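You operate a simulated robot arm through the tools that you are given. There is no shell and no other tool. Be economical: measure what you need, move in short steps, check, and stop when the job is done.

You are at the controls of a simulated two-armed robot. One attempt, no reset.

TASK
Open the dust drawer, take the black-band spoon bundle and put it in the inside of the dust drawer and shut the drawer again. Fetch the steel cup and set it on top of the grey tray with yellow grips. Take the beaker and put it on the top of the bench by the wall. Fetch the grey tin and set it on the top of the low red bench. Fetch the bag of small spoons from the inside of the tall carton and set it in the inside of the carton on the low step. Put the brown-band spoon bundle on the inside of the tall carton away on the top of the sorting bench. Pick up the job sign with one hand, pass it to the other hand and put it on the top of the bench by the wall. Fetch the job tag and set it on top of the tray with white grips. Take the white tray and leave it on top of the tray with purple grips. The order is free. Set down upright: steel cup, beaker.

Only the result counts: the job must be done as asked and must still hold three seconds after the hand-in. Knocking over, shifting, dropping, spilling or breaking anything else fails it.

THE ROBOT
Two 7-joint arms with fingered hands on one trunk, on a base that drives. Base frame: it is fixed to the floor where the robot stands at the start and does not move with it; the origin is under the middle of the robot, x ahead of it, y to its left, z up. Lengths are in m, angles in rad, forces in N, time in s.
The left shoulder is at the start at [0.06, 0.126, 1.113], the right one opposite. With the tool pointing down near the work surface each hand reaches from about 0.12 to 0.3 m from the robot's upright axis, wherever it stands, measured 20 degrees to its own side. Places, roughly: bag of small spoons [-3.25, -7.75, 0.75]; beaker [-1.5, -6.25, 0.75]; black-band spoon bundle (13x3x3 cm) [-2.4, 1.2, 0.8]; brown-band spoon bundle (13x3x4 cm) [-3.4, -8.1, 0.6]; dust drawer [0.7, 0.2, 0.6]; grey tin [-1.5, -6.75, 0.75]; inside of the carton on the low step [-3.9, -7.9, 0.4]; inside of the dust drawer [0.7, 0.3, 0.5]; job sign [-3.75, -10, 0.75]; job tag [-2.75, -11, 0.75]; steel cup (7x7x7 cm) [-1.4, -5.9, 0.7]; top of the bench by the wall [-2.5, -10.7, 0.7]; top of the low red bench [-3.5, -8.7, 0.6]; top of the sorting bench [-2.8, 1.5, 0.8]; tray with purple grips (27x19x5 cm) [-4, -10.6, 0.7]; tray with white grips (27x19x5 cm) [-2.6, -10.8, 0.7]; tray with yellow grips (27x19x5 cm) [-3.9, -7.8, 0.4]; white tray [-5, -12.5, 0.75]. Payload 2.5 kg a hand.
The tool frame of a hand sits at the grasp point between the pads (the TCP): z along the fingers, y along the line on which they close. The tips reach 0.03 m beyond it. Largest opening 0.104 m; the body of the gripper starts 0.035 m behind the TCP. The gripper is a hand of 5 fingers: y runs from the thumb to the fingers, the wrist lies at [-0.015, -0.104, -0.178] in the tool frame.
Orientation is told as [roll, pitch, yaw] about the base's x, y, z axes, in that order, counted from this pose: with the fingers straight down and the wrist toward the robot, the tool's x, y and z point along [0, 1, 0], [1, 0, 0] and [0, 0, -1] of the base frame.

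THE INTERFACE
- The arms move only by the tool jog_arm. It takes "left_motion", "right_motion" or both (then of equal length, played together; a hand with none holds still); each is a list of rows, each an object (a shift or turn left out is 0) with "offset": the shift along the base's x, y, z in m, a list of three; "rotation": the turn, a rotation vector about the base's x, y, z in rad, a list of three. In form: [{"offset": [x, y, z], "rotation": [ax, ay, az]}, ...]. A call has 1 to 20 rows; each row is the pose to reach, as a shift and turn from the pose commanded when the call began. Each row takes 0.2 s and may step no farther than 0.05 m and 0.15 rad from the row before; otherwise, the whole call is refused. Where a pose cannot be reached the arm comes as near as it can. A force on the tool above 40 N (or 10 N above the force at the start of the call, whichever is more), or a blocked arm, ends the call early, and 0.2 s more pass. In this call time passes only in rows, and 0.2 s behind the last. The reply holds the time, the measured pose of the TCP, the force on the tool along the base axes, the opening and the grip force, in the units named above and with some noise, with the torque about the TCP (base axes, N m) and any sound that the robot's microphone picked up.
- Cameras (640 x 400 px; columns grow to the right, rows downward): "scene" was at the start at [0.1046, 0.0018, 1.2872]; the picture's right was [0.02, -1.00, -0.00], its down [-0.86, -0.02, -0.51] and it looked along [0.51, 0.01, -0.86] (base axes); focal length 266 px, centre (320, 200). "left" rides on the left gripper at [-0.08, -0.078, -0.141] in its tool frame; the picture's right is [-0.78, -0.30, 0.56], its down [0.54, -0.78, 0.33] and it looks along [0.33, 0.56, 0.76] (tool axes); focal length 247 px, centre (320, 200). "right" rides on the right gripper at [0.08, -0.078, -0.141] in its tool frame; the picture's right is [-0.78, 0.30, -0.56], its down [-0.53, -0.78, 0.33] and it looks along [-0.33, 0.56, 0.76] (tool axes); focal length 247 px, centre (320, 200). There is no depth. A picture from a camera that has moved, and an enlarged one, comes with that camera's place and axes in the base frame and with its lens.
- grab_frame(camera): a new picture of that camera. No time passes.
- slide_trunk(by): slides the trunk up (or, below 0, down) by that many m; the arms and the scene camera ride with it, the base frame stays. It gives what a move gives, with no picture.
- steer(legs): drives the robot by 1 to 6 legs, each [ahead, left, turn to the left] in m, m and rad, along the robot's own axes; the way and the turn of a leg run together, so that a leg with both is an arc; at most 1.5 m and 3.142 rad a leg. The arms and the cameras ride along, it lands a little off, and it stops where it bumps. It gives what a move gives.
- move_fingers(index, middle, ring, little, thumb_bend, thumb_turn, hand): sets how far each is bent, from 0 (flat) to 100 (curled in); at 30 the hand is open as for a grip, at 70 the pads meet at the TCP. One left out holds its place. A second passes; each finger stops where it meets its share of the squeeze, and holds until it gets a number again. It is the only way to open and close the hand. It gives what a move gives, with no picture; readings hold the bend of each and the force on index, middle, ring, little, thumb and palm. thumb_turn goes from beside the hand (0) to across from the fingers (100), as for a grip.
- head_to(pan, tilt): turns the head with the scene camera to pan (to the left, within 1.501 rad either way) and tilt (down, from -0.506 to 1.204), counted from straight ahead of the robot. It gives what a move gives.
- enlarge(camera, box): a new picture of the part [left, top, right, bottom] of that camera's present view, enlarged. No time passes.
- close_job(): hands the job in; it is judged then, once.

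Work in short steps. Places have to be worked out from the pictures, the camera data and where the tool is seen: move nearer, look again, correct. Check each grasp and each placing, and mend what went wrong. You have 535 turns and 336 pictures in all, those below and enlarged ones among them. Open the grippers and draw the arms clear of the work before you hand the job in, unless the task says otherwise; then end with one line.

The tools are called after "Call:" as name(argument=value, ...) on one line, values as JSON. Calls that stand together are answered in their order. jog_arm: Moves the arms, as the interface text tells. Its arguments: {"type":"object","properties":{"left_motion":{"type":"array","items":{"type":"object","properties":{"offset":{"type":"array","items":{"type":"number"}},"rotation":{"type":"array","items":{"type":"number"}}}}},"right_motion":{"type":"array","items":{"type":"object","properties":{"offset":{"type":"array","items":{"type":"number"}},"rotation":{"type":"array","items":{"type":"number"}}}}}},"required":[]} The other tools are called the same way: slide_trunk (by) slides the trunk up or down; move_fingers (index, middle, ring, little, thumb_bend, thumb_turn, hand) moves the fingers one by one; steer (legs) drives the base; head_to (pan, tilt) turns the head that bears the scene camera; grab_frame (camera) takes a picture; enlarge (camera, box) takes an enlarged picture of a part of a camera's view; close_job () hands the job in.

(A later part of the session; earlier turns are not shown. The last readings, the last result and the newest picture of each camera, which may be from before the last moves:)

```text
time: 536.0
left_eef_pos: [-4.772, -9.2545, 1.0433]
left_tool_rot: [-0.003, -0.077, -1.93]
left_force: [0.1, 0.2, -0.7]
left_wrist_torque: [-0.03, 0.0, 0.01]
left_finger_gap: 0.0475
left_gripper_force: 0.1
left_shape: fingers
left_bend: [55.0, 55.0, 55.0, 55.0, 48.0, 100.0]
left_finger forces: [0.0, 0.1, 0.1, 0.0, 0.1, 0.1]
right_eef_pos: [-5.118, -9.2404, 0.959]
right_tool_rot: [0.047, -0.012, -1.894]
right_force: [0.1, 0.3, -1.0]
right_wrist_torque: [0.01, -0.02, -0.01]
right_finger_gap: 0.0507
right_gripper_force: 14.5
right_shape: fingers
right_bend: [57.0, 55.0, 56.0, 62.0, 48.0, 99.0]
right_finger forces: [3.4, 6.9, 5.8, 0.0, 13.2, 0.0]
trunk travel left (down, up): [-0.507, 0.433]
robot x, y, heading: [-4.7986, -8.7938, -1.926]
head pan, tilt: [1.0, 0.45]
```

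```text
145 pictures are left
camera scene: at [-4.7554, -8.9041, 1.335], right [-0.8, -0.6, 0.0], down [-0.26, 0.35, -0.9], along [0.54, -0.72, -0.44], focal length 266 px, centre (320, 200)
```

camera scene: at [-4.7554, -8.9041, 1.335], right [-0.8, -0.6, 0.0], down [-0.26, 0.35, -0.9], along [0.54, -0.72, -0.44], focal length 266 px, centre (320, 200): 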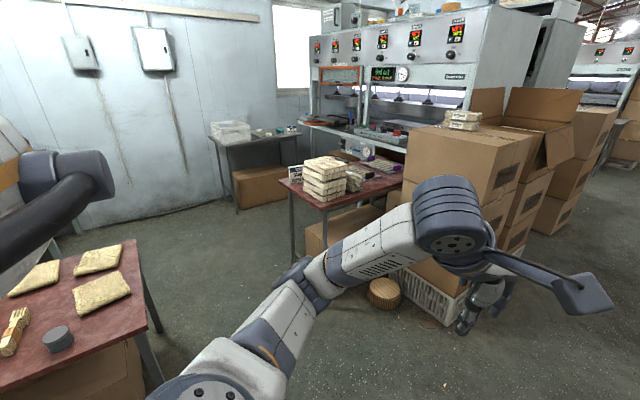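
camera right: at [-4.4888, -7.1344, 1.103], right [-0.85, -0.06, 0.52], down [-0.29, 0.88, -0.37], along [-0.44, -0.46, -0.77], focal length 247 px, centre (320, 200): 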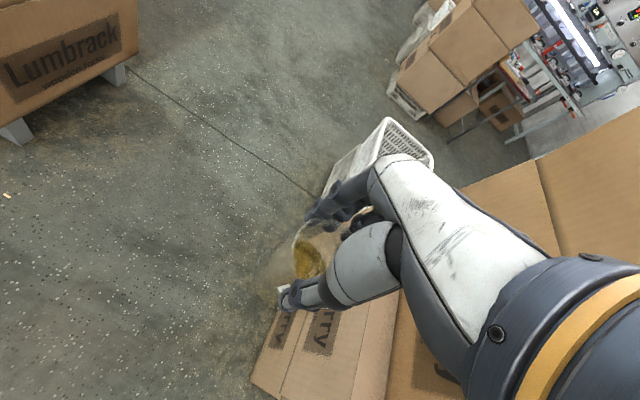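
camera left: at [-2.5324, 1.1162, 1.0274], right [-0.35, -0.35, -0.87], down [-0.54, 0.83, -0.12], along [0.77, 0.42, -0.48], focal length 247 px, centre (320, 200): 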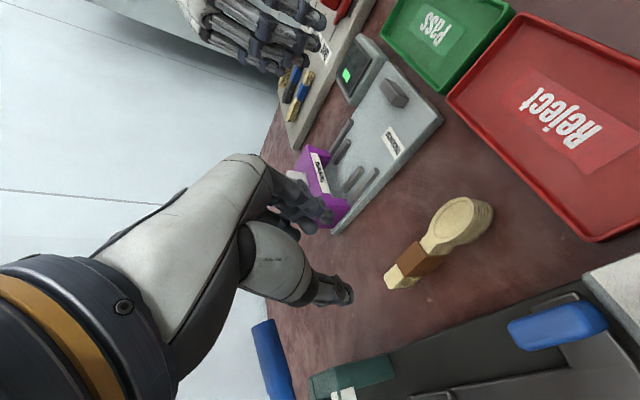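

I zoom into the wall bench and the red table.

Call:
enlarge(camera="scene", box=[190, 100, 320, 200])

Call:
enlarge(camera="scene", box=[270, 100, 430, 220])

```text
4.00 times, centred on (255, 150) of scene
camera zoom: at [-4.7554, -8.9041, 1.335], right [-0.8, -0.6, 0.0], down [-0.26, 0.35, -0.9], along [0.54, -0.72, -0.44], focal length 1066 px, centre (580, 400)
```

zoom: 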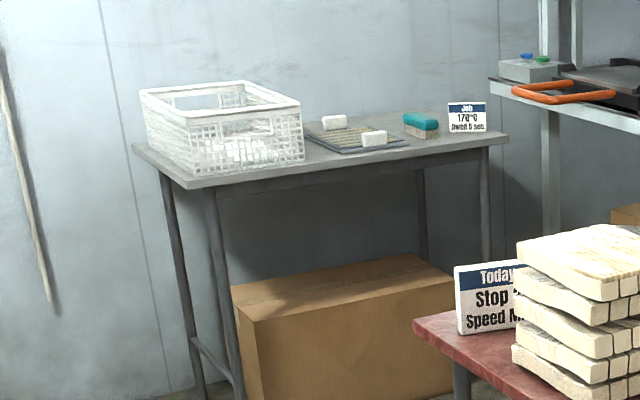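

```text
3.33 times, centred on (350, 160) of scene
camera zoom: at [-4.7554, -8.9041, 1.335], right [-0.8, -0.6, 0.0], down [-0.26, 0.35, -0.9], along [0.54, -0.72, -0.44], focal length 888 px, centre (220, 333)
```

zoom: 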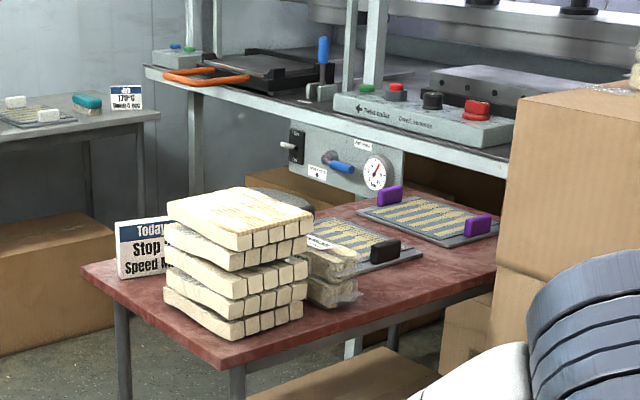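

The sign stands on the red table's corner, the tag and white-grip tray on the wall bench. I drive into the corridor between the red benches, facing the wall.

Call:
steer(legs=[[0.39, 0.38, 0], [0, 0, 1.61], [0.75, 0, 0]])

Call:
head_to(pan=-0.3, tilt=0.5)

Call:
grab_frame(camera="scene")

```text
time: 546.9
left_eef_pos: [-3.3733, -9.4228, 1.0434]
left_tool_rot: [-0.003, -0.074, -0.264]
left_force: [-0.8, 0.5, -0.8]
left_wrist_torque: [0.03, 0.02, 0.0]
left_finger_gap: 0.0475
left_gripper_force: 0.0
left_shape: fingers
left_bend: [55.0, 55.0, 55.0, 55.0, 48.0, 100.0]
left_finger forces: [0.1, 0.1, 0.0, 0.0, 0.0, 0.0]
right_eef_pos: [-3.3551, -9.768, 0.9586]
right_tool_rot: [0.047, -0.012, -0.233]
right_force: [0.2, -0.1, -2.1]
right_wrist_torque: [0.02, 0.0, 0.0]
right_finger_gap: 0.0504
right_gripper_force: 14.2
right_shape: fingers
right_bend: [57.0, 55.0, 56.0, 62.0, 48.0, 99.0]
right_finger forces: [3.5, 6.7, 5.9, 0.0, 12.9, 0.0]
trunk travel left (down, up): [-0.507, 0.433]
robot x, y, heading: [-3.8345, -9.4865, -0.255]
head pan, tilt: [1.0, 0.45]
```

```text
time: 548.4
left_eef_pos: [-3.3737, -9.4215, 1.0434]
left_tool_rot: [-0.004, -0.075, -0.266]
left_force: [0.0, -0.1, -1.0]
left_wrist_torque: [-0.02, -0.02, -0.01]
left_finger_gap: 0.0475
left_gripper_force: 0.0
left_shape: fingers
left_bend: [55.0, 55.0, 55.0, 55.0, 48.0, 100.0]
left_finger forces: [0.0, 0.1, 0.0, 0.0, 0.0, 0.0]
right_eef_pos: [-3.3563, -9.7682, 0.9592]
right_tool_rot: [0.044, -0.015, -0.234]
right_force: [0.3, 0.1, -1.0]
right_wrist_torque: [0.01, -0.03, 0.04]
right_finger_gap: 0.0504
right_gripper_force: 14.8
right_shape: fingers
right_bend: [57.0, 55.0, 56.0, 62.0, 48.0, 99.0]
right_finger forces: [3.6, 6.8, 5.9, 0.1, 12.8, 0.0]
trunk travel left (down, up): [-0.507, 0.433]
robot x, y, heading: [-3.8276, -9.486, -0.261]
head pan, tilt: [-0.3, 0.499]
```

```text
142 pictures are left
camera scene: at [-3.7175, -9.5457, 1.3305], right [-0.53, -0.85, 0.0], down [-0.41, 0.25, -0.88], along [0.74, -0.47, -0.48], focal length 266 px, centre (320, 200)
```

scene: 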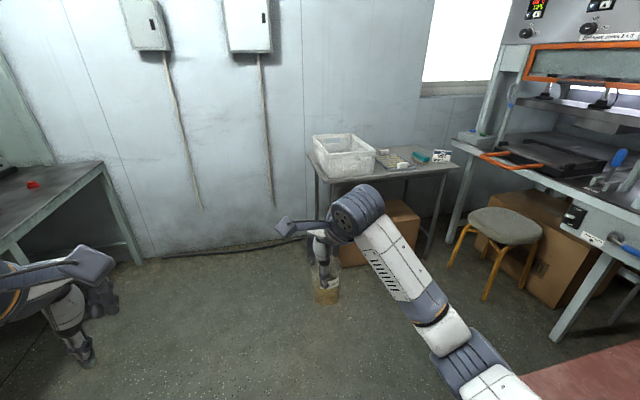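

Zoom on the bench top for free places.

Call:
enlarge(camera="scene", box=[295, 120, 475, 220])

```text
3.56 times, centred on (385, 170) of scene
camera zoom: at [-3.7175, -9.5457, 1.3305], right [-0.53, -0.85, 0.0], down [-0.41, 0.25, -0.88], along [0.74, -0.47, -0.48], focal length 947 px, centre (89, 307)
```

zoom: 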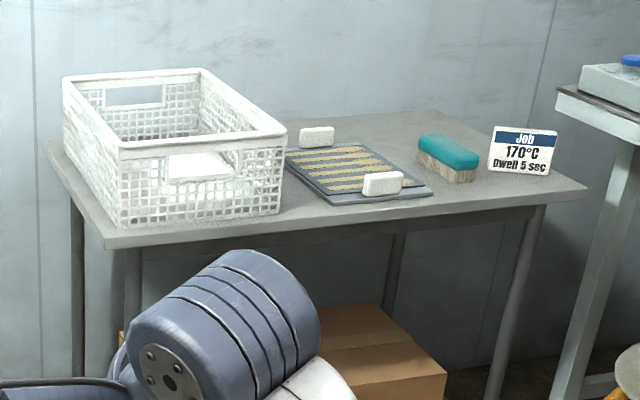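

The S end of the bench will be free once the tag is moved. I raise the trunk and drive east, then south alongside the wall bench.

Call:
slide_trunk(by=0.13)

Call:
steer(legs=[[0.8, 0, -0.03], [0, -0.72, 0]])

Call:
head_to(pan=-0.2, tilt=0.8)

Call:
grab_frame(camera="scene")

```text
time: 549.9
left_eef_pos: [-3.3728, -9.4218, 1.1729]
left_tool_rot: [-0.004, -0.075, -0.264]
left_force: [-1.1, 0.2, 0.5]
left_wrist_torque: [0.0, 0.0, -0.03]
left_finger_gap: 0.0475
left_gripper_force: 0.1
left_shape: fingers
left_bend: [55.0, 55.0, 55.0, 55.0, 48.0, 100.0]
left_finger forces: [0.0, 0.0, 0.0, 0.1, 0.2, 0.0]
right_eef_pos: [-3.3557, -9.7681, 1.0887]
right_tool_rot: [0.045, -0.012, -0.232]
right_force: [-0.1, 0.0, -1.4]
right_wrist_torque: [0.02, -0.01, 0.02]
right_finger_gap: 0.0505
right_gripper_force: 14.7
right_shape: fingers
right_bend: [57.0, 55.0, 56.0, 62.0, 48.0, 99.0]
right_finger forces: [3.5, 6.7, 5.9, 0.1, 12.8, 0.0]
trunk travel left (down, up): [-0.637, 0.303]
robot x, y, heading: [-3.83, -9.4875, -0.263]
head pan, tilt: [-0.3, 0.499]
```

```text
time: 557.9
left_eef_pos: [-2.7908, -10.3631, 1.1729]
left_tool_rot: [-0.003, -0.074, -0.292]
left_force: [0.7, 0.3, 0.1]
left_wrist_torque: [0.02, -0.01, -0.01]
left_finger_gap: 0.0476
left_gripper_force: 0.0
left_shape: fingers
left_bend: [55.0, 55.0, 55.0, 55.0, 48.0, 100.0]
left_finger forces: [0.0, 0.0, 0.0, 0.0, 0.1, 0.0]
right_eef_pos: [-2.7836, -10.7109, 1.09]
right_tool_rot: [0.046, -0.015, -0.26]
right_force: [0.3, 0.2, -1.5]
right_wrist_torque: [0.03, -0.01, 0.05]
right_finger_gap: 0.0505
right_gripper_force: 14.6
right_shape: fingers
right_bend: [57.0, 55.0, 56.0, 62.0, 48.0, 99.0]
right_finger forces: [3.4, 6.7, 5.9, 0.0, 12.9, 0.0]
trunk travel left (down, up): [-0.637, 0.303]
robot x, y, heading: [-3.2475, -10.412, -0.288]
head pan, tilt: [-0.3, 0.499]
```

```text
time: 558.7
left_eef_pos: [-2.7916, -10.3613, 1.1724]
left_tool_rot: [-0.002, -0.075, -0.293]
left_force: [-0.1, -0.3, 0.3]
left_wrist_torque: [-0.01, -0.01, 0.02]
left_finger_gap: 0.0474
left_gripper_force: 0.0
left_shape: fingers
left_bend: [55.0, 55.0, 55.0, 55.0, 48.0, 100.0]
left_finger forces: [0.0, 0.0, 0.1, 0.0, 0.1, 0.0]
right_eef_pos: [-2.7831, -10.7091, 1.0895]
right_tool_rot: [0.044, -0.012, -0.259]
right_force: [0.4, 0.6, -1.7]
right_wrist_torque: [0.06, -0.01, 0.0]
right_finger_gap: 0.0502
right_gripper_force: 14.8
right_shape: fingers
right_bend: [57.0, 55.0, 56.0, 62.0, 48.0, 99.0]
right_finger forces: [3.4, 6.7, 5.8, 0.1, 12.9, 0.0]
trunk travel left (down, up): [-0.637, 0.303]
robot x, y, heading: [-3.2515, -10.4171, -0.282]
head pan, tilt: [-0.201, 0.799]
```

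```text
140 pictures are left
camera scene: at [-3.1433, -10.4642, 1.4346], right [-0.47, -0.88, 0.0], down [-0.63, 0.34, -0.7], along [0.62, -0.33, -0.72], focal length 266 px, centre (320, 200)
```

scene: 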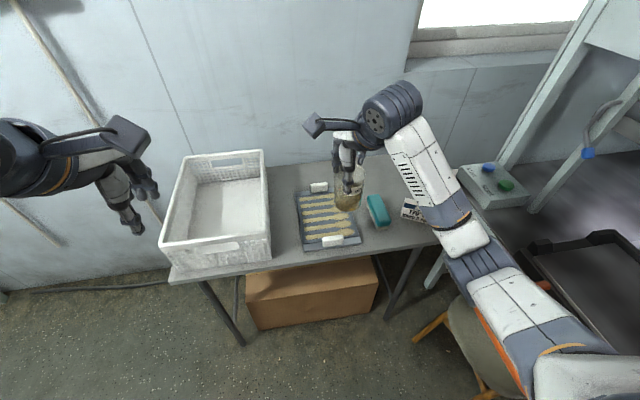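

Space for the beaker will be where the tag stands; first the tag. I turn toward it and ease closer.

Call:
steer(legs=[[0, 0, -0.6], [0.15, 0, 0]])

Call:
head_to(pan=0.1, tilt=0.9)

Call:
grab_frame(camera="scene")

Call:
grab_frame(camera="left")

```text
time: 561.8
left_eef_pos: [-2.7489, -10.7484, 1.173]
left_tool_rot: [-0.005, -0.075, -0.897]
left_force: [-0.1, -0.3, 0.0]
left_wrist_torque: [0.04, 0.01, 0.04]
left_finger_gap: 0.0475
left_gripper_force: 0.1
left_shape: fingers
left_bend: [55.0, 55.0, 55.0, 55.0, 48.0, 100.0]
left_finger forces: [0.1, 0.1, 0.0, 0.0, 0.0, 0.0]
right_eef_pos: [-2.9389, -11.0383, 1.0898]
right_tool_rot: [0.047, -0.013, -0.862]
right_force: [0.0, -0.3, -1.4]
right_wrist_torque: [0.03, 0.02, -0.01]
right_finger_gap: 0.0505
right_gripper_force: 14.9
right_shape: fingers
right_bend: [57.0, 55.0, 56.0, 62.0, 48.0, 99.0]
right_finger forces: [3.5, 6.6, 5.9, 0.1, 12.8, 0.1]
trunk travel left (down, up): [-0.637, 0.303]
robot x, y, heading: [-3.1559, -10.529, -0.889]
head pan, tilt: [-0.201, 0.799]
```

```text
time: 562.5
left_eef_pos: [-2.7491, -10.7481, 1.1736]
left_tool_rot: [-0.004, -0.077, -0.897]
left_force: [0.2, 0.5, 0.9]
left_wrist_torque: [0.02, -0.04, 0.01]
left_finger_gap: 0.0478
left_gripper_force: 0.0
left_shape: fingers
left_bend: [55.0, 55.0, 55.0, 55.0, 48.0, 100.0]
left_finger forces: [0.1, 0.0, 0.1, 0.0, 0.1, 0.0]
right_eef_pos: [-2.9393, -11.0381, 1.0892]
right_tool_rot: [0.045, -0.013, -0.863]
right_force: [0.2, 0.4, -1.3]
right_wrist_torque: [0.01, -0.02, -0.01]
right_finger_gap: 0.0502
right_gripper_force: 14.1
right_shape: fingers
right_bend: [57.0, 55.0, 56.0, 62.0, 48.0, 99.0]
right_finger forces: [3.5, 6.6, 5.9, 0.1, 12.8, 0.1]
trunk travel left (down, up): [-0.637, 0.303]
robot x, y, heading: [-3.1556, -10.5314, -0.894]
head pan, tilt: [0.099, 0.901]
```

```text
139 pictures are left
camera scene: at [-3.0818, -10.6151, 1.4267], right [-0.71, -0.7, 0.0], down [-0.55, 0.56, -0.62], along [0.44, -0.44, -0.78], focal length 266 px, centre (320, 200)
```

scene: 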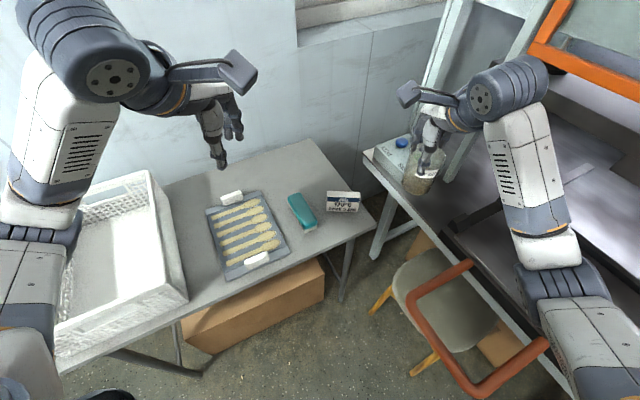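

```text
138 pictures are left
camera left: at [-2.8665, -10.7275, 1.3094], right [-0.77, -0.29, -0.57], down [-0.05, 0.92, -0.39], along [0.64, -0.27, -0.72], focal length 247 px, centre (320, 200)
```

left: 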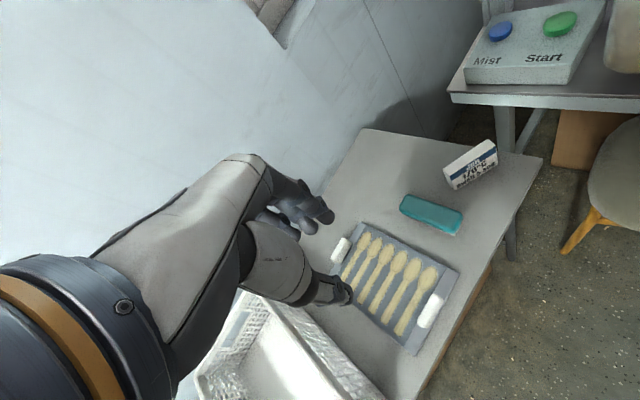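

Tag at ≈(-2.77,-11.034,0.77), its face normal along (0.7,-0.7). I turn a bit more and close in so the left hand has it in reach.

Call:
steer(legs=[[0, 0, -0.2], [0.07, 0, 0]])

Call:
move_fingers(hand="left", index=38, middle=38, ring=38, little=38, thumb_bend=36)

Call:
jog_arm(left_motion=[{"offset": [0, 0, -0.04], "rotation": [0, 0, 0.1]}, {"offset": [0, -0.01, -0.08], "rotation": [0, 0, 0.2]}, {"offset": [0, -0.03, -0.12], "rotation": [0, 0, 0.3]}, {"offset": [0, -0.06, -0.15], "rotation": [0, 0, 0.3]}])

Call:
grab_frame(camera="scene")

Call:
grab_frame(camera="left")

```text
time: 564.3
left_eef_pos: [-2.7673, -10.8837, 1.1736]
left_tool_rot: [-0.006, -0.074, -1.094]
left_force: [0.8, -0.2, -0.4]
left_wrist_torque: [0.0, 0.0, 0.0]
left_finger_gap: 0.0474
left_gripper_force: 0.0
left_shape: fingers
left_bend: [55.0, 55.0, 55.0, 55.0, 48.0, 100.0]
left_finger forces: [0.0, 0.1, 0.1, 0.0, 0.0, 0.1]
right_eef_pos: [-3.0103, -11.1308, 1.0897]
right_tool_rot: [0.048, -0.015, -1.057]
right_force: [0.8, 5.6, -0.6]
right_wrist_torque: [-0.07, -0.05, 0.09]
right_finger_gap: 0.0506
right_gripper_force: 18.6
right_shape: fingers
right_bend: [58.0, 57.0, 57.0, 62.0, 47.0, 98.0]
right_finger forces: [3.7, 13.7, 5.5, 0.0, 13.7, 0.1]
trunk travel left (down, up): [-0.637, 0.303]
robot x, y, heading: [-3.1253, -10.5913, -1.084]
head pan, tilt: [0.099, 0.901]
```

```text
time: 565.3
left_eef_pos: [-2.7673, -10.8847, 1.1739]
left_tool_rot: [-0.006, -0.074, -1.095]
left_force: [-0.1, 0.3, 0.2]
left_wrist_torque: [-0.05, 0.03, 0.01]
left_finger_gap: 0.0849
left_gripper_force: 0.1
left_shape: fingers
left_bend: [38.0, 38.0, 38.0, 38.0, 36.0, 100.0]
left_finger forces: [0.0, 0.0, 0.0, 0.0, 0.0, 0.1]
right_eef_pos: [-3.0095, -11.1296, 1.09]
right_tool_rot: [0.048, -0.013, -1.058]
right_force: [-0.1, 6.0, -0.6]
right_wrist_torque: [-0.07, -0.04, 0.09]
right_finger_gap: 0.0505
right_gripper_force: 18.9
right_shape: fingers
right_bend: [58.0, 57.0, 57.0, 62.0, 48.0, 98.0]
right_finger forces: [3.7, 14.2, 5.7, 0.0, 13.9, 0.0]
trunk travel left (down, up): [-0.637, 0.303]
robot x, y, heading: [-3.1241, -10.5906, -1.089]
head pan, tilt: [0.099, 0.901]
```

```text
time: 566.3
left_eef_pos: [-2.7647, -10.9449, 1.0247]
left_tool_rot: [-0.002, -0.076, -0.792]
left_force: [0.3, -0.1, 0.7]
left_wrist_torque: [-0.02, -0.01, 0.01]
left_finger_gap: 0.0848
left_gripper_force: 0.1
left_shape: fingers
left_bend: [38.0, 38.0, 38.0, 38.0, 36.0, 100.0]
left_finger forces: [0.0, 0.0, 0.0, 0.0, 0.0, 0.0]
right_eef_pos: [-3.0105, -11.1311, 1.0902]
right_tool_rot: [0.048, -0.013, -1.059]
right_force: [1.0, 5.1, -1.2]
right_wrist_torque: [-0.06, 0.02, 0.1]
right_finger_gap: 0.0505
right_gripper_force: 18.7
right_shape: fingers
right_bend: [58.0, 57.0, 57.0, 62.0, 48.0, 98.0]
right_finger forces: [3.6, 14.1, 5.5, 0.0, 14.1, 0.1]
trunk travel left (down, up): [-0.637, 0.303]
robot x, y, heading: [-3.1231, -10.5891, -1.088]
head pan, tilt: [0.099, 0.901]
```

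```text
137 pictures are left
camera scene: at [-3.0679, -10.6888, 1.4268], right [-0.83, -0.55, 0.0], down [-0.43, 0.65, -0.62], along [0.34, -0.52, -0.78], focal length 266 px, centre (320, 200)
```

scene: 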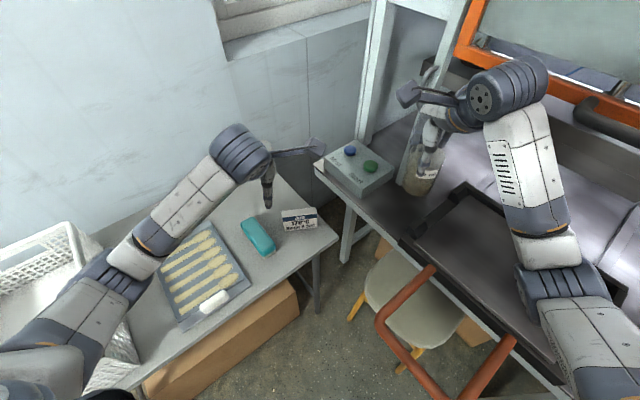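

```text
136 pictures are left
camera left: at [-2.8839, -10.937, 1.1611], right [-0.73, -0.37, -0.57], down [-0.15, 0.91, -0.39], along [0.67, -0.2, -0.72], focal length 247 px, centre (320, 200)
```

left: 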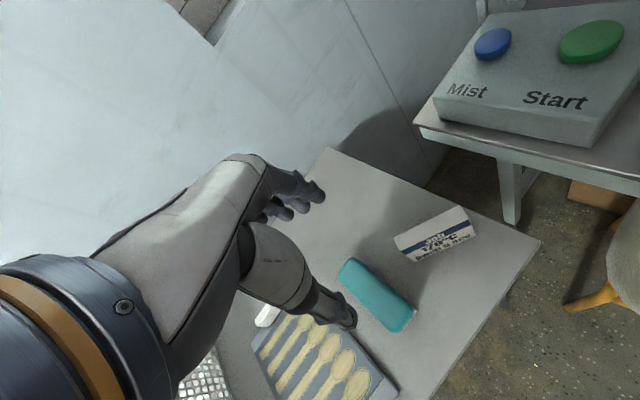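

The right hand is touching the machine's post (6 N). I pull it back right away.

Call:
jog_arm(right_motion=[{"offset": [-0.01, 0.02, 0.0]}, {"offset": [-0.02, 0.045, 0.0]}, {"offset": [-0.03, 0.07, 0.0]}])

Call:
enlarge(camera="scene", box=[310, 20, 540, 230])

```text
time: 567.1
left_eef_pos: [-2.766, -10.9448, 1.0251]
left_tool_rot: [-0.005, -0.076, -0.794]
left_force: [-0.1, 0.4, -0.3]
left_wrist_torque: [0.02, 0.0, 0.02]
left_finger_gap: 0.085
left_gripper_force: 0.1
left_shape: fingers
left_bend: [38.0, 38.0, 38.0, 38.0, 36.0, 100.0]
left_finger forces: [0.0, 0.1, 0.0, 0.0, 0.1, 0.0]
right_eef_pos: [-3.0395, -11.0583, 1.0888]
right_tool_rot: [0.049, -0.015, -1.061]
right_force: [0.3, 0.1, -0.7]
right_wrist_torque: [-0.02, -0.03, 0.03]
right_finger_gap: 0.0503
right_gripper_force: 15.0
right_shape: fingers
right_bend: [58.0, 56.0, 56.0, 62.0, 48.0, 98.0]
right_finger forces: [3.9, 6.6, 6.5, 0.1, 13.3, 0.0]
trunk travel left (down, up): [-0.637, 0.303]
robot x, y, heading: [-3.1249, -10.5893, -1.088]
head pan, tilt: [0.099, 0.901]
```

```text
1.90 times, centred on (425, 125) of scene
camera zoom: at [-3.068, -10.6895, 1.4267], right [-0.83, -0.55, 0.0], down [-0.43, 0.65, -0.62], along [0.34, -0.52, -0.78], focal length 507 px, centre (120, 343)
```

zoom: 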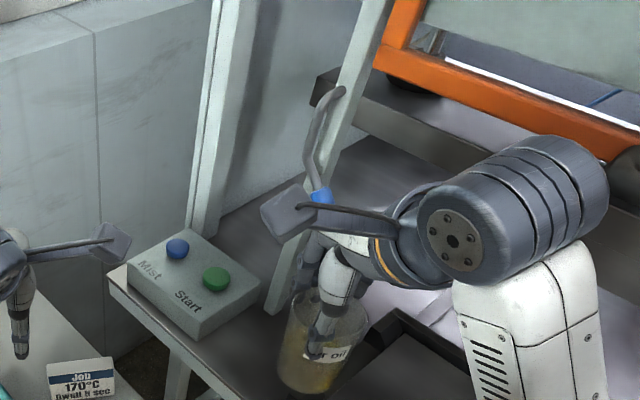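

Clear now. I move the left hand over the tag and descend.

Call:
jog_arm(left_motion=[{"offset": [-0.002, -0.04, -0.02]}, {"offset": [-0.004, -0.086, -0.04]}, {"offset": [-0.004, -0.086, -0.08]}, {"offset": [-0.004, -0.086, -0.12]}, {"offset": [-0.004, -0.086, -0.16]}])

Call:
grab_frame(camera="left")

Call:
enlarge(camera="scene", box=[180, 120, 380, 290])

```text
refused: row 2 steps farther than a row can; nothing moved
```

```text
134 pictures are left
camera left: at [-2.8838, -10.9373, 1.1614], right [-0.73, -0.37, -0.57], down [-0.15, 0.91, -0.39], along [0.66, -0.2, -0.72], focal length 247 px, centre (320, 200)
```

left: 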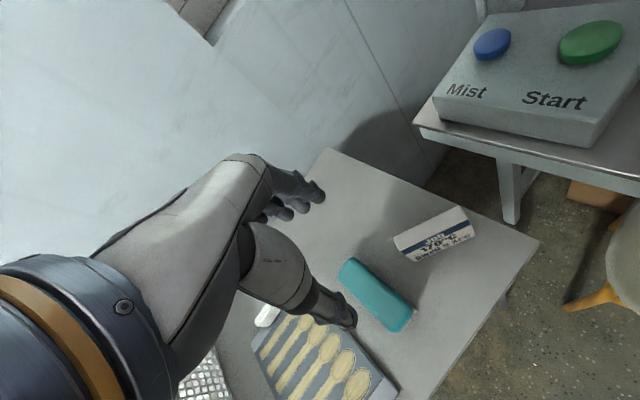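

```text
2.35 times, centred on (280, 205) of scene
camera zoom: at [-3.068, -10.6895, 1.4267], right [-0.83, -0.55, 0.0], down [-0.43, 0.65, -0.62], along [0.34, -0.52, -0.78], focal length 627 px, centre (414, 188)
```

zoom: 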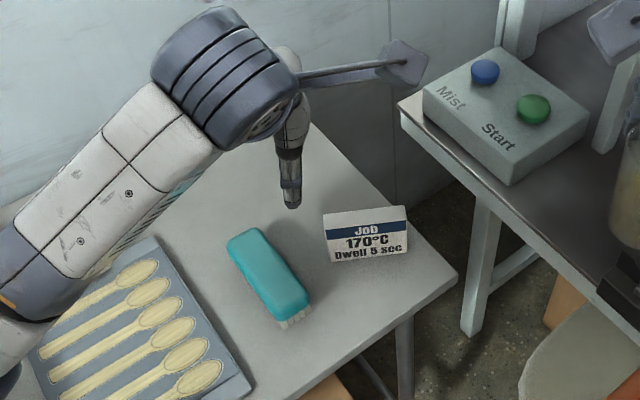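

Row steps were too long; repeat with shorter ones.

Call:
jog_arm(left_motion=[{"offset": [-0.002, -0.03, -0.02]}, {"offset": [-0.004, -0.06, -0.05]}, {"offset": [-0.004, -0.086, -0.08]}, {"offset": [-0.004, -0.086, -0.12]}, {"offset": [-0.004, -0.086, -0.16]}])

Call:
grab_frame(camera="left")

Call:
enlarge(camera="scene", box=[180, 120, 380, 290])

```text
time: 568.3
left_eef_pos: [-2.7699, -11.0354, 0.8625]
left_tool_rot: [-0.004, -0.076, -0.795]
left_force: [0.3, -0.8, 0.5]
left_wrist_torque: [0.02, 0.01, -0.02]
left_finger_gap: 0.085
left_gripper_force: 0.2
left_shape: fingers
left_bend: [38.0, 38.0, 38.0, 38.0, 36.0, 100.0]
left_finger forces: [0.0, 0.0, 0.0, 0.0, 0.0, 0.1]
right_eef_pos: [-3.039, -11.0592, 1.0896]
right_tool_rot: [0.047, -0.015, -1.059]
right_force: [0.0, 0.4, -1.5]
right_wrist_torque: [-0.02, -0.06, 0.03]
right_finger_gap: 0.0502
right_gripper_force: 14.7
right_shape: fingers
right_bend: [58.0, 56.0, 56.0, 62.0, 48.0, 98.0]
right_finger forces: [3.9, 6.5, 6.4, 0.0, 13.2, 0.0]
trunk travel left (down, up): [-0.637, 0.303]
robot x, y, heading: [-3.1289, -10.5905, -1.083]
head pan, tilt: [0.099, 0.901]
```

```text
132 pictures are left
camera left: at [-2.8874, -11.0262, 0.9992], right [-0.73, -0.36, -0.57], down [-0.14, 0.91, -0.39], along [0.67, -0.2, -0.72], focal length 247 px, centre (320, 200)
```

left: 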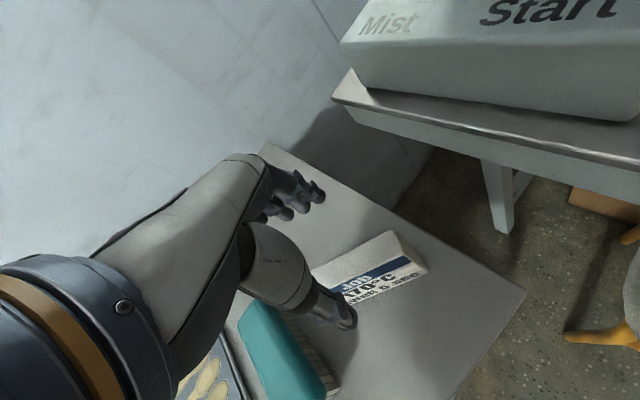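

```text
2.35 times, centred on (280, 205) of scene
camera zoom: at [-3.0679, -10.69, 1.4267], right [-0.83, -0.55, 0.0], down [-0.43, 0.65, -0.62], along [0.34, -0.52, -0.78], focal length 627 px, centre (414, 188)
```

zoom: 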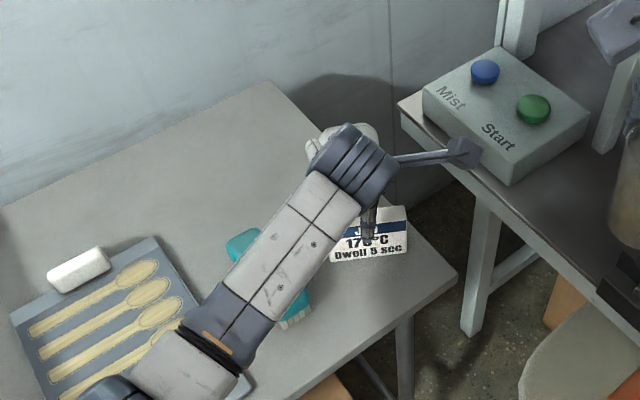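

Centred on the tag. Lower and close.

Call:
jog_arm(left_motion=[{"offset": [0.001, 0.0, -0.03]}, {"offset": [0.002, 0.001, -0.06]}, {"offset": [0.002, 0.001, -0.08]}])

Call:
move_fingers(hand="left", index=72, middle=72, ring=72, little=72, thumb_bend=70)

Call:
grab_frame(camera="left")

```text
time: 569.1
left_eef_pos: [-2.7673, -11.0314, 0.7836]
left_tool_rot: [-0.005, -0.075, -0.793]
left_force: [-0.1, -0.3, -0.6]
left_wrist_torque: [0.0, 0.01, 0.0]
left_finger_gap: 0.0853
left_gripper_force: 0.0
left_shape: fingers
left_bend: [38.0, 38.0, 38.0, 38.0, 36.0, 100.0]
left_finger forces: [0.0, 0.1, 0.0, 0.1, 0.1, 0.0]
right_eef_pos: [-3.0387, -11.0584, 1.0887]
right_tool_rot: [0.047, -0.014, -1.059]
right_force: [0.2, 0.7, -0.3]
right_wrist_torque: [-0.02, -0.01, -0.02]
right_finger_gap: 0.0505
right_gripper_force: 14.8
right_shape: fingers
right_bend: [58.0, 56.0, 56.0, 62.0, 48.0, 98.0]
right_finger forces: [3.8, 6.4, 6.5, 0.0, 13.2, 0.0]
trunk travel left (down, up): [-0.637, 0.303]
robot x, y, heading: [-3.125, -10.5922, -1.088]
head pan, tilt: [0.099, 0.901]
```

```text
time: 570.1
left_eef_pos: [-2.7683, -11.031, 0.7842]
left_tool_rot: [-0.003, -0.076, -0.793]
left_force: [-0.6, -1.1, 0.2]
left_wrist_torque: [-0.03, 0.01, 0.0]
left_finger_gap: 0.0202
left_gripper_force: 11.1
left_shape: fingers
left_bend: [71.0, 71.0, 71.0, 72.0, 61.0, 99.0]
left_finger forces: [6.2, 3.4, 1.9, 0.0, 11.5, 0.1]
right_eef_pos: [-3.039, -11.0577, 1.0887]
right_tool_rot: [0.047, -0.013, -1.057]
right_force: [0.3, 0.0, -1.6]
right_wrist_torque: [0.02, -0.03, -0.03]
right_finger_gap: 0.0502
right_gripper_force: 14.7
right_shape: fingers
right_bend: [58.0, 56.0, 56.0, 62.0, 48.0, 98.0]
right_finger forces: [3.7, 6.5, 6.5, 0.1, 13.2, 0.0]
trunk travel left (down, up): [-0.637, 0.303]
robot x, y, heading: [-3.1239, -10.59, -1.087]
head pan, tilt: [0.099, 0.901]
```

```text
130 pictures are left
camera left: at [-2.8864, -11.0233, 0.9199], right [-0.73, -0.37, -0.57], down [-0.15, 0.91, -0.39], along [0.66, -0.2, -0.72], focal length 247 px, centre (320, 200)
```

left: 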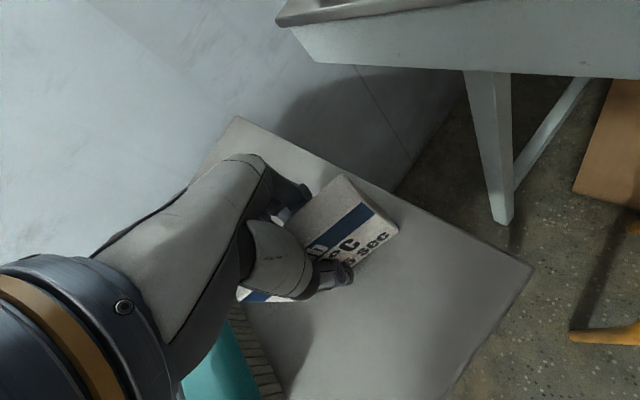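

Gripped; tighten a bit and lift.

Call:
move_fingers(hand="left", index=78, middle=78, ring=78, little=78, thumb_bend=76)

Call:
jog_arm(left_motion=[{"offset": [0, 0.0, 0.03]}, {"offset": [0, 0.0, 0.07]}, {"offset": [0, 0.0, 0.11]}, {"offset": [0, 0.02, 0.15]}])

Call:
grab_frame(camera="left")

Call:
grab_frame(camera="scene")

```text
time: 571.1
left_eef_pos: [-2.7681, -11.0326, 0.7845]
left_tool_rot: [-0.003, -0.075, -0.794]
left_force: [0.1, -0.3, 1.7]
left_wrist_torque: [0.13, -0.04, -0.03]
left_finger_gap: 0.0199
left_gripper_force: 24.6
left_shape: fingers
left_bend: [73.0, 74.0, 76.0, 78.0, 61.0, 97.0]
left_finger forces: [10.1, 7.5, 6.1, 0.9, 24.3, 0.0]
right_eef_pos: [-3.0387, -11.0585, 1.0891]
right_tool_rot: [0.048, -0.014, -1.059]
right_force: [0.5, 0.1, -1.9]
right_wrist_torque: [-0.03, 0.0, 0.01]
right_finger_gap: 0.0502
right_gripper_force: 15.0
right_shape: fingers
right_bend: [58.0, 56.0, 56.0, 62.0, 48.0, 98.0]
right_finger forces: [3.9, 6.5, 6.4, 0.1, 13.3, 0.1]
trunk travel left (down, up): [-0.637, 0.303]
robot x, y, heading: [-3.1217, -10.5899, -1.085]
head pan, tilt: [0.099, 0.901]
```

```text
time: 572.1
left_eef_pos: [-2.7705, -11.009, 0.9327]
left_tool_rot: [-0.004, -0.075, -0.796]
left_force: [0.4, 0.3, -0.3]
left_wrist_torque: [-0.02, -0.01, 0.01]
left_finger_gap: 0.0199
left_gripper_force: 22.9
left_shape: fingers
left_bend: [73.0, 74.0, 77.0, 78.0, 61.0, 97.0]
left_finger forces: [10.5, 7.3, 4.8, 0.1, 22.7, 0.0]
right_eef_pos: [-3.0382, -11.0579, 1.0904]
right_tool_rot: [0.048, -0.014, -1.057]
right_force: [-0.3, -0.9, -1.6]
right_wrist_torque: [0.02, 0.0, 0.0]
right_finger_gap: 0.0503
right_gripper_force: 14.8
right_shape: fingers
right_bend: [58.0, 56.0, 56.0, 62.0, 48.0, 98.0]
right_finger forces: [3.8, 6.5, 6.4, 0.0, 13.2, 0.0]
trunk travel left (down, up): [-0.637, 0.303]
robot x, y, heading: [-3.123, -10.5925, -1.085]
head pan, tilt: [0.099, 0.901]
```

```text
129 pictures are left
camera left: at [-2.8886, -11.0009, 1.0681], right [-0.73, -0.36, -0.57], down [-0.15, 0.91, -0.39], along [0.66, -0.2, -0.72], focal length 247 px, centre (320, 200)
```

left: 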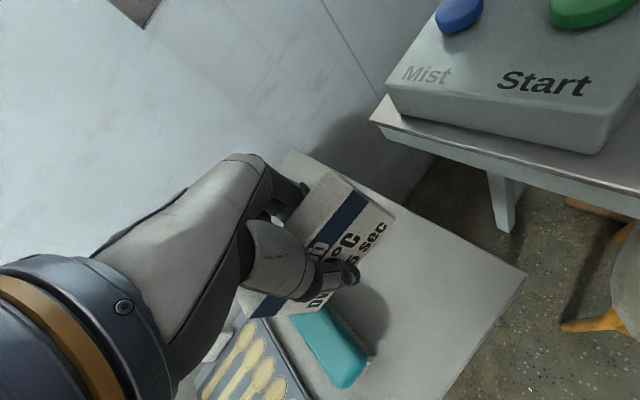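

```text
128 pictures are left
camera scene: at [-3.0679, -10.6895, 1.4267], right [-0.83, -0.55, 0.0], down [-0.43, 0.65, -0.62], along [0.34, -0.52, -0.78], focal length 266 px, centre (320, 200)
```

scene: 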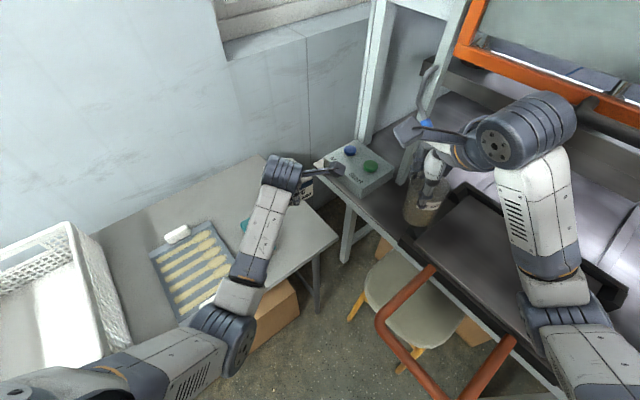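

Tag held. I turn back left 0.5 rad so that the left hand comes over the tray.

Call:
steer(legs=[[0, 0, 0.5]])

Call:
grab_frame(camera="scene")

Call:
grab_frame(camera="left")

```text
time: 573.9
left_eef_pos: [-2.613, -10.7864, 0.9312]
left_tool_rot: [-0.005, -0.076, -0.288]
left_force: [-0.3, 0.3, -0.6]
left_wrist_torque: [-0.01, -0.01, 0.05]
left_finger_gap: 0.0198
left_gripper_force: 22.6
left_shape: fingers
left_bend: [73.0, 74.0, 77.0, 78.0, 61.0, 97.0]
left_finger forces: [10.3, 7.3, 4.7, 0.1, 22.6, 0.1]
right_eef_pos: [-2.8248, -10.9588, 1.0879]
right_tool_rot: [0.047, -0.014, -0.552]
right_force: [1.0, 0.2, -1.2]
right_wrist_torque: [0.02, 0.01, 0.01]
right_finger_gap: 0.0502
right_gripper_force: 15.6
right_shape: fingers
right_bend: [58.0, 56.0, 56.0, 62.0, 48.0, 98.0]
right_finger forces: [3.8, 6.5, 6.4, 0.0, 13.0, 0.0]
trunk travel left (down, up): [-0.637, 0.303]
robot x, y, heading: [-3.1241, -10.5926, -0.585]
head pan, tilt: [0.099, 0.901]
```

```text
127 pictures are left
camera scene: at [-3.0276, -10.6484, 1.4266], right [-0.46, -0.89, 0.0], down [-0.69, 0.36, -0.62], along [0.55, -0.29, -0.78], focal length 266 px, centre (320, 200)
```

scene: 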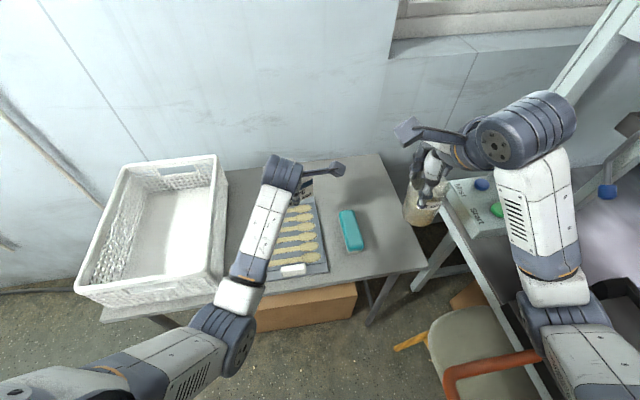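

```text
126 pictures are left
camera left: at [-2.7194, -10.8359, 1.0677], right [-0.47, -0.67, -0.57], down [-0.57, 0.72, -0.39], along [0.68, 0.14, -0.72], focal length 247 px, centre (320, 200)
```

left: 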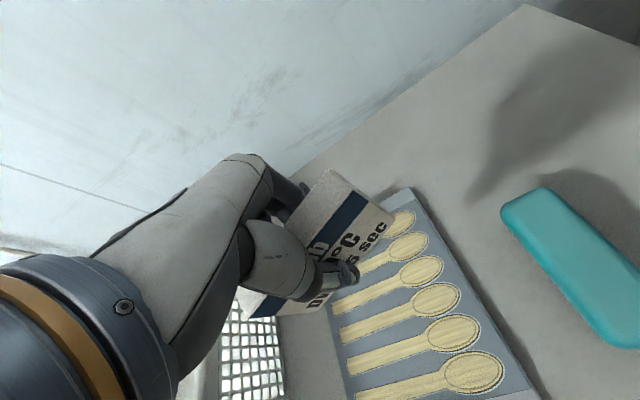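

I zoom to see how the tag sits in the hand.

Call:
enlarge(camera="left", box=[220, 140, 440, 340])

Call:
enlarge(camera="scene", box=[230, 140, 390, 290])

```text
2.00 times, centred on (330, 240) of left
camera zoom: at [-2.7194, -10.8359, 1.0677], right [-0.47, -0.67, -0.57], down [-0.57, 0.72, -0.39], along [0.68, 0.14, -0.72], focal length 494 px, centre (300, 120)
```

zoom: 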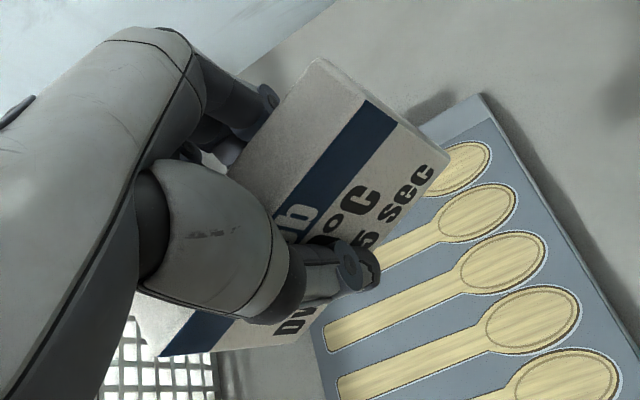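

```text
2.67 times, centred on (310, 215) of scene
camera zoom: at [-3.0276, -10.6484, 1.4266], right [-0.46, -0.89, 0.0], down [-0.69, 0.36, -0.62], along [0.55, -0.29, -0.78], focal length 710 px, centre (347, 160)
```

zoom: 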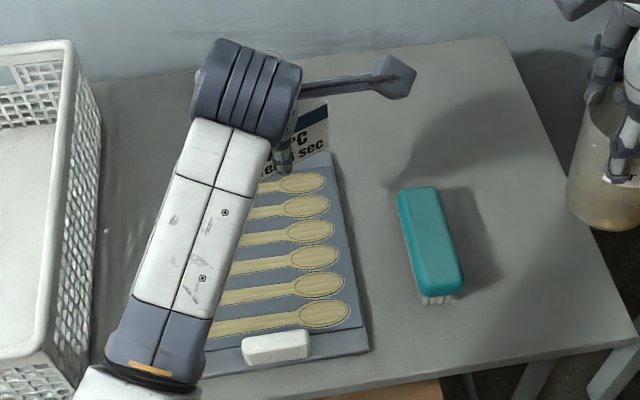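

The tag is tilted ~0.35 rad in the hand; I rotate the hand to level it, centre it, and lower.

Call:
jog_arm(left_motion=[{"offset": [-0.005, 0.005, -0.01], "rotation": [0.112, -0.033, 0]}, {"offset": [-0.01, 0.012, -0.03], "rotation": [0.224, -0.066, 0]}, {"offset": [-0.01, 0.012, -0.06], "rotation": [0.336, -0.1, 0]}, {"offset": [-0.01, 0.012, -0.09], "rotation": [0.336, -0.1, 0]}])

Call:
grab_frame(camera="left")

Call:
enlarge(camera="scene", box=[230, 140, 390, 290])

```text
time: 574.9
left_eef_pos: [-2.6243, -10.7734, 0.842]
left_tool_rot: [0.35, -0.07, -0.312]
left_force: [0.5, 0.8, -0.1]
left_wrist_torque: [-0.01, 0.0, 0.07]
left_finger_gap: 0.0199
left_gripper_force: 22.1
left_shape: fingers
left_bend: [73.0, 75.0, 77.0, 78.0, 61.0, 97.0]
left_finger forces: [10.2, 7.5, 4.6, 0.1, 22.6, 0.0]
right_eef_pos: [-2.8235, -10.9588, 1.089]
right_tool_rot: [0.048, -0.012, -0.554]
right_force: [-0.1, 0.6, -0.4]
right_wrist_torque: [-0.01, -0.02, -0.01]
right_finger_gap: 0.0503
right_gripper_force: 15.3
right_shape: fingers
right_bend: [58.0, 56.0, 56.0, 62.0, 48.0, 98.0]
right_finger forces: [3.7, 6.4, 6.5, 0.1, 13.1, 0.0]
trunk travel left (down, up): [-0.637, 0.303]
robot x, y, heading: [-3.129, -10.5934, -0.586]
head pan, tilt: [0.099, 0.901]
```

```text
123 pictures are left
camera left: at [-2.7425, -10.8633, 0.9421], right [-0.4, -0.44, -0.81], down [-0.54, 0.82, -0.18], along [0.74, 0.36, -0.56], focal length 247 px, centre (320, 200)
```

left: 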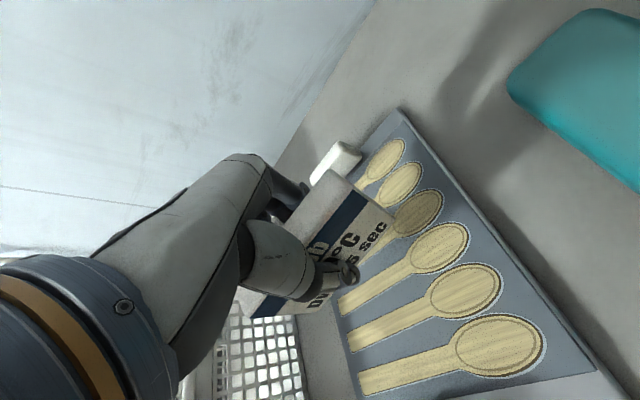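

```text
2.67 times, centred on (310, 215) of scene
camera zoom: at [-3.0276, -10.6484, 1.4267], right [-0.46, -0.89, 0.0], down [-0.69, 0.36, -0.62], along [0.55, -0.29, -0.78], focal length 710 px, centre (347, 160)
```

zoom: 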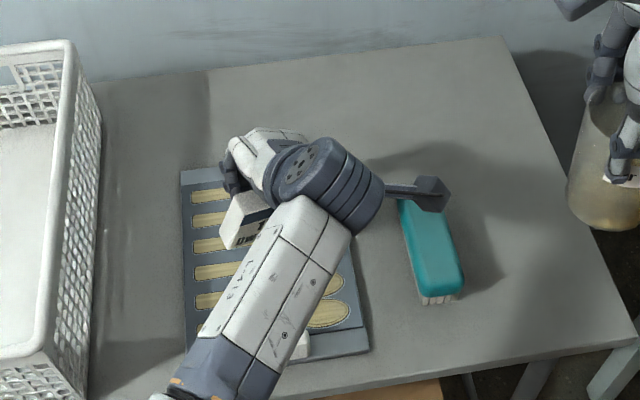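

Tag over the tray, level. Lower in small steps.

Call:
jog_arm(left_motion=[{"offset": [0.004, -0.003, -0.02]}])

Call:
jog_arm(left_motion=[{"offset": [0, 0, -0.012]}])

Call:
grab_frame(camera="left")

Call:
enlarge(camera="scene", box=[230, 140, 390, 290])

```text
time: 575.3
left_eef_pos: [-2.6194, -10.7759, 0.8219]
left_tool_rot: [0.348, -0.072, -0.316]
left_force: [0.3, -0.1, -0.5]
left_wrist_torque: [0.0, -0.02, 0.01]
left_finger_gap: 0.0197
left_gripper_force: 22.1
left_shape: fingers
left_bend: [73.0, 75.0, 77.0, 78.0, 61.0, 97.0]
left_finger forces: [10.1, 7.5, 4.5, 0.0, 22.5, 0.0]
right_eef_pos: [-2.8233, -10.9596, 1.0891]
right_tool_rot: [0.046, -0.015, -0.552]
right_force: [0.0, 0.4, -0.6]
right_wrist_torque: [0.04, -0.04, -0.01]
right_finger_gap: 0.0504
right_gripper_force: 15.2
right_shape: fingers
right_bend: [58.0, 56.0, 56.0, 62.0, 48.0, 98.0]
right_finger forces: [3.8, 6.5, 6.5, 0.1, 13.1, 0.1]
trunk travel left (down, up): [-0.637, 0.303]
robot x, y, heading: [-3.1278, -10.5889, -0.588]
head pan, tilt: [0.099, 0.901]
```

```text
time: 575.7
left_eef_pos: [-2.6204, -10.7759, 0.809]
left_tool_rot: [0.346, -0.071, -0.315]
left_force: [0.2, 0.0, -1.0]
left_wrist_torque: [0.01, -0.01, 0.02]
left_finger_gap: 0.0198
left_gripper_force: 23.0
left_shape: fingers
left_bend: [73.0, 75.0, 77.0, 78.0, 61.0, 97.0]
left_finger forces: [10.0, 7.5, 4.5, 0.0, 22.7, 0.0]
right_eef_pos: [-2.8239, -10.9584, 1.0875]
right_tool_rot: [0.046, -0.013, -0.552]
right_force: [0.6, 0.4, -1.2]
right_wrist_torque: [0.01, -0.03, 0.01]
right_finger_gap: 0.05
right_gripper_force: 14.6
right_shape: fingers
right_bend: [58.0, 56.0, 56.0, 62.0, 48.0, 98.0]
right_finger forces: [3.8, 6.5, 6.4, 0.0, 13.2, 0.0]
trunk travel left (down, up): [-0.637, 0.303]
robot x, y, heading: [-3.1254, -10.5927, -0.58]
head pan, tilt: [0.099, 0.901]
```

```text
121 pictures are left
camera left: at [-2.7384, -10.8664, 0.9098], right [-0.4, -0.44, -0.81], down [-0.54, 0.82, -0.19], along [0.75, 0.36, -0.56], focal length 247 px, centre (320, 200)
```

left: 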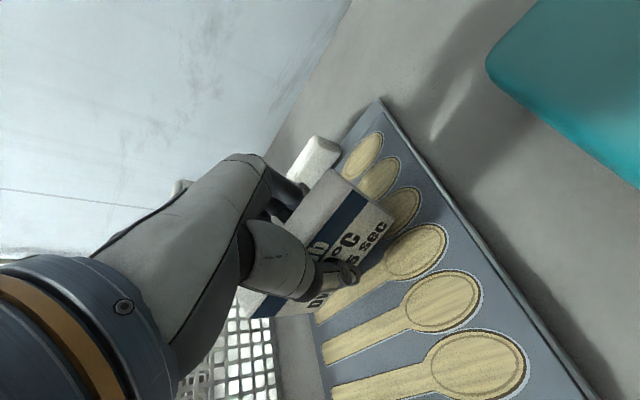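

```text
2.67 times, centred on (310, 215) of scene
camera zoom: at [-3.0276, -10.6485, 1.4266], right [-0.46, -0.89, 0.0], down [-0.69, 0.36, -0.62], along [0.55, -0.29, -0.78], focal length 710 px, centre (347, 160)
```

zoom: 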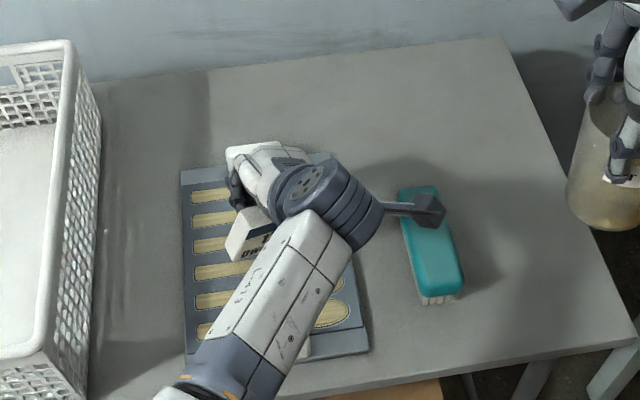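

Continue.

Call:
jog_arm(left_motion=[{"offset": [0.0, 0.0, -0.01]}])

Call:
jog_arm(left_motion=[{"offset": [0, 0, -0.008]}])

Call:
grab_frame(camera="left")

```text
time: 576.1
left_eef_pos: [-2.6198, -10.7769, 0.799]
left_tool_rot: [0.344, -0.074, -0.314]
left_force: [0.1, 0.8, 5.0]
left_wrist_torque: [-0.18, 0.05, -0.02]
left_finger_gap: 0.0199
left_gripper_force: 23.2
left_shape: fingers
left_bend: [73.0, 76.0, 77.0, 78.0, 61.0, 96.0]
left_finger forces: [11.3, 8.3, 3.5, 0.0, 22.6, 0.1]
right_eef_pos: [-2.8244, -10.9578, 1.0899]
right_tool_rot: [0.047, -0.014, -0.555]
right_force: [0.1, -0.9, -1.1]
right_wrist_torque: [0.01, -0.03, 0.01]
right_finger_gap: 0.05
right_gripper_force: 14.7
right_shape: fingers
right_bend: [58.0, 56.0, 56.0, 62.0, 48.0, 98.0]
right_finger forces: [3.8, 6.6, 6.4, 0.0, 13.0, 0.0]
trunk travel left (down, up): [-0.637, 0.303]
robot x, y, heading: [-3.1293, -10.5907, -0.581]
head pan, tilt: [0.099, 0.901]
```

```text
time: 576.5
left_eef_pos: [-2.6186, -10.7764, 0.7952]
left_tool_rot: [0.347, -0.078, -0.317]
left_force: [-1.2, 2.9, 16.1]
left_wrist_torque: [-0.03, 0.29, 0.03]
left_finger_gap: 0.0198
left_gripper_force: 24.4
left_shape: fingers
left_bend: [73.0, 76.0, 77.0, 78.0, 61.0, 96.0]
left_finger forces: [11.9, 8.9, 4.8, 0.0, 23.6, 0.0]
right_eef_pos: [-2.8249, -10.9579, 1.0905]
right_tool_rot: [0.046, -0.016, -0.553]
right_force: [0.0, 0.5, -1.1]
right_wrist_torque: [0.02, -0.05, 0.01]
right_finger_gap: 0.0506
right_gripper_force: 15.2
right_shape: fingers
right_bend: [58.0, 56.0, 56.0, 62.0, 48.0, 98.0]
right_finger forces: [3.8, 6.5, 6.4, 0.0, 13.1, 0.1]
trunk travel left (down, up): [-0.637, 0.303]
robot x, y, heading: [-3.1248, -10.5913, -0.586]
head pan, tilt: [0.099, 0.901]
```

```text
119 pictures are left
camera left: at [-2.738, -10.8659, 0.8948], right [-0.39, -0.44, -0.81], down [-0.54, 0.82, -0.19], along [0.75, 0.36, -0.56], focal length 247 px, centre (320, 200)
```

left: 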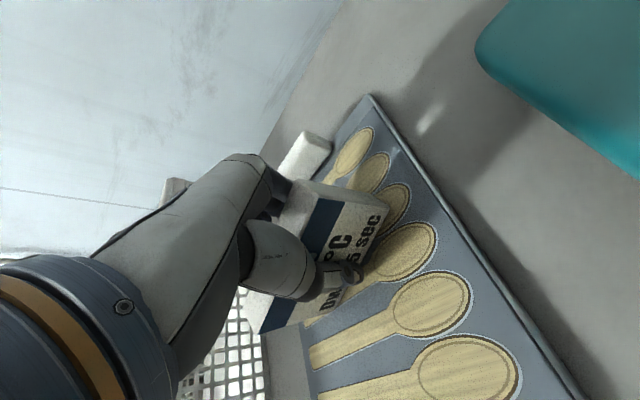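

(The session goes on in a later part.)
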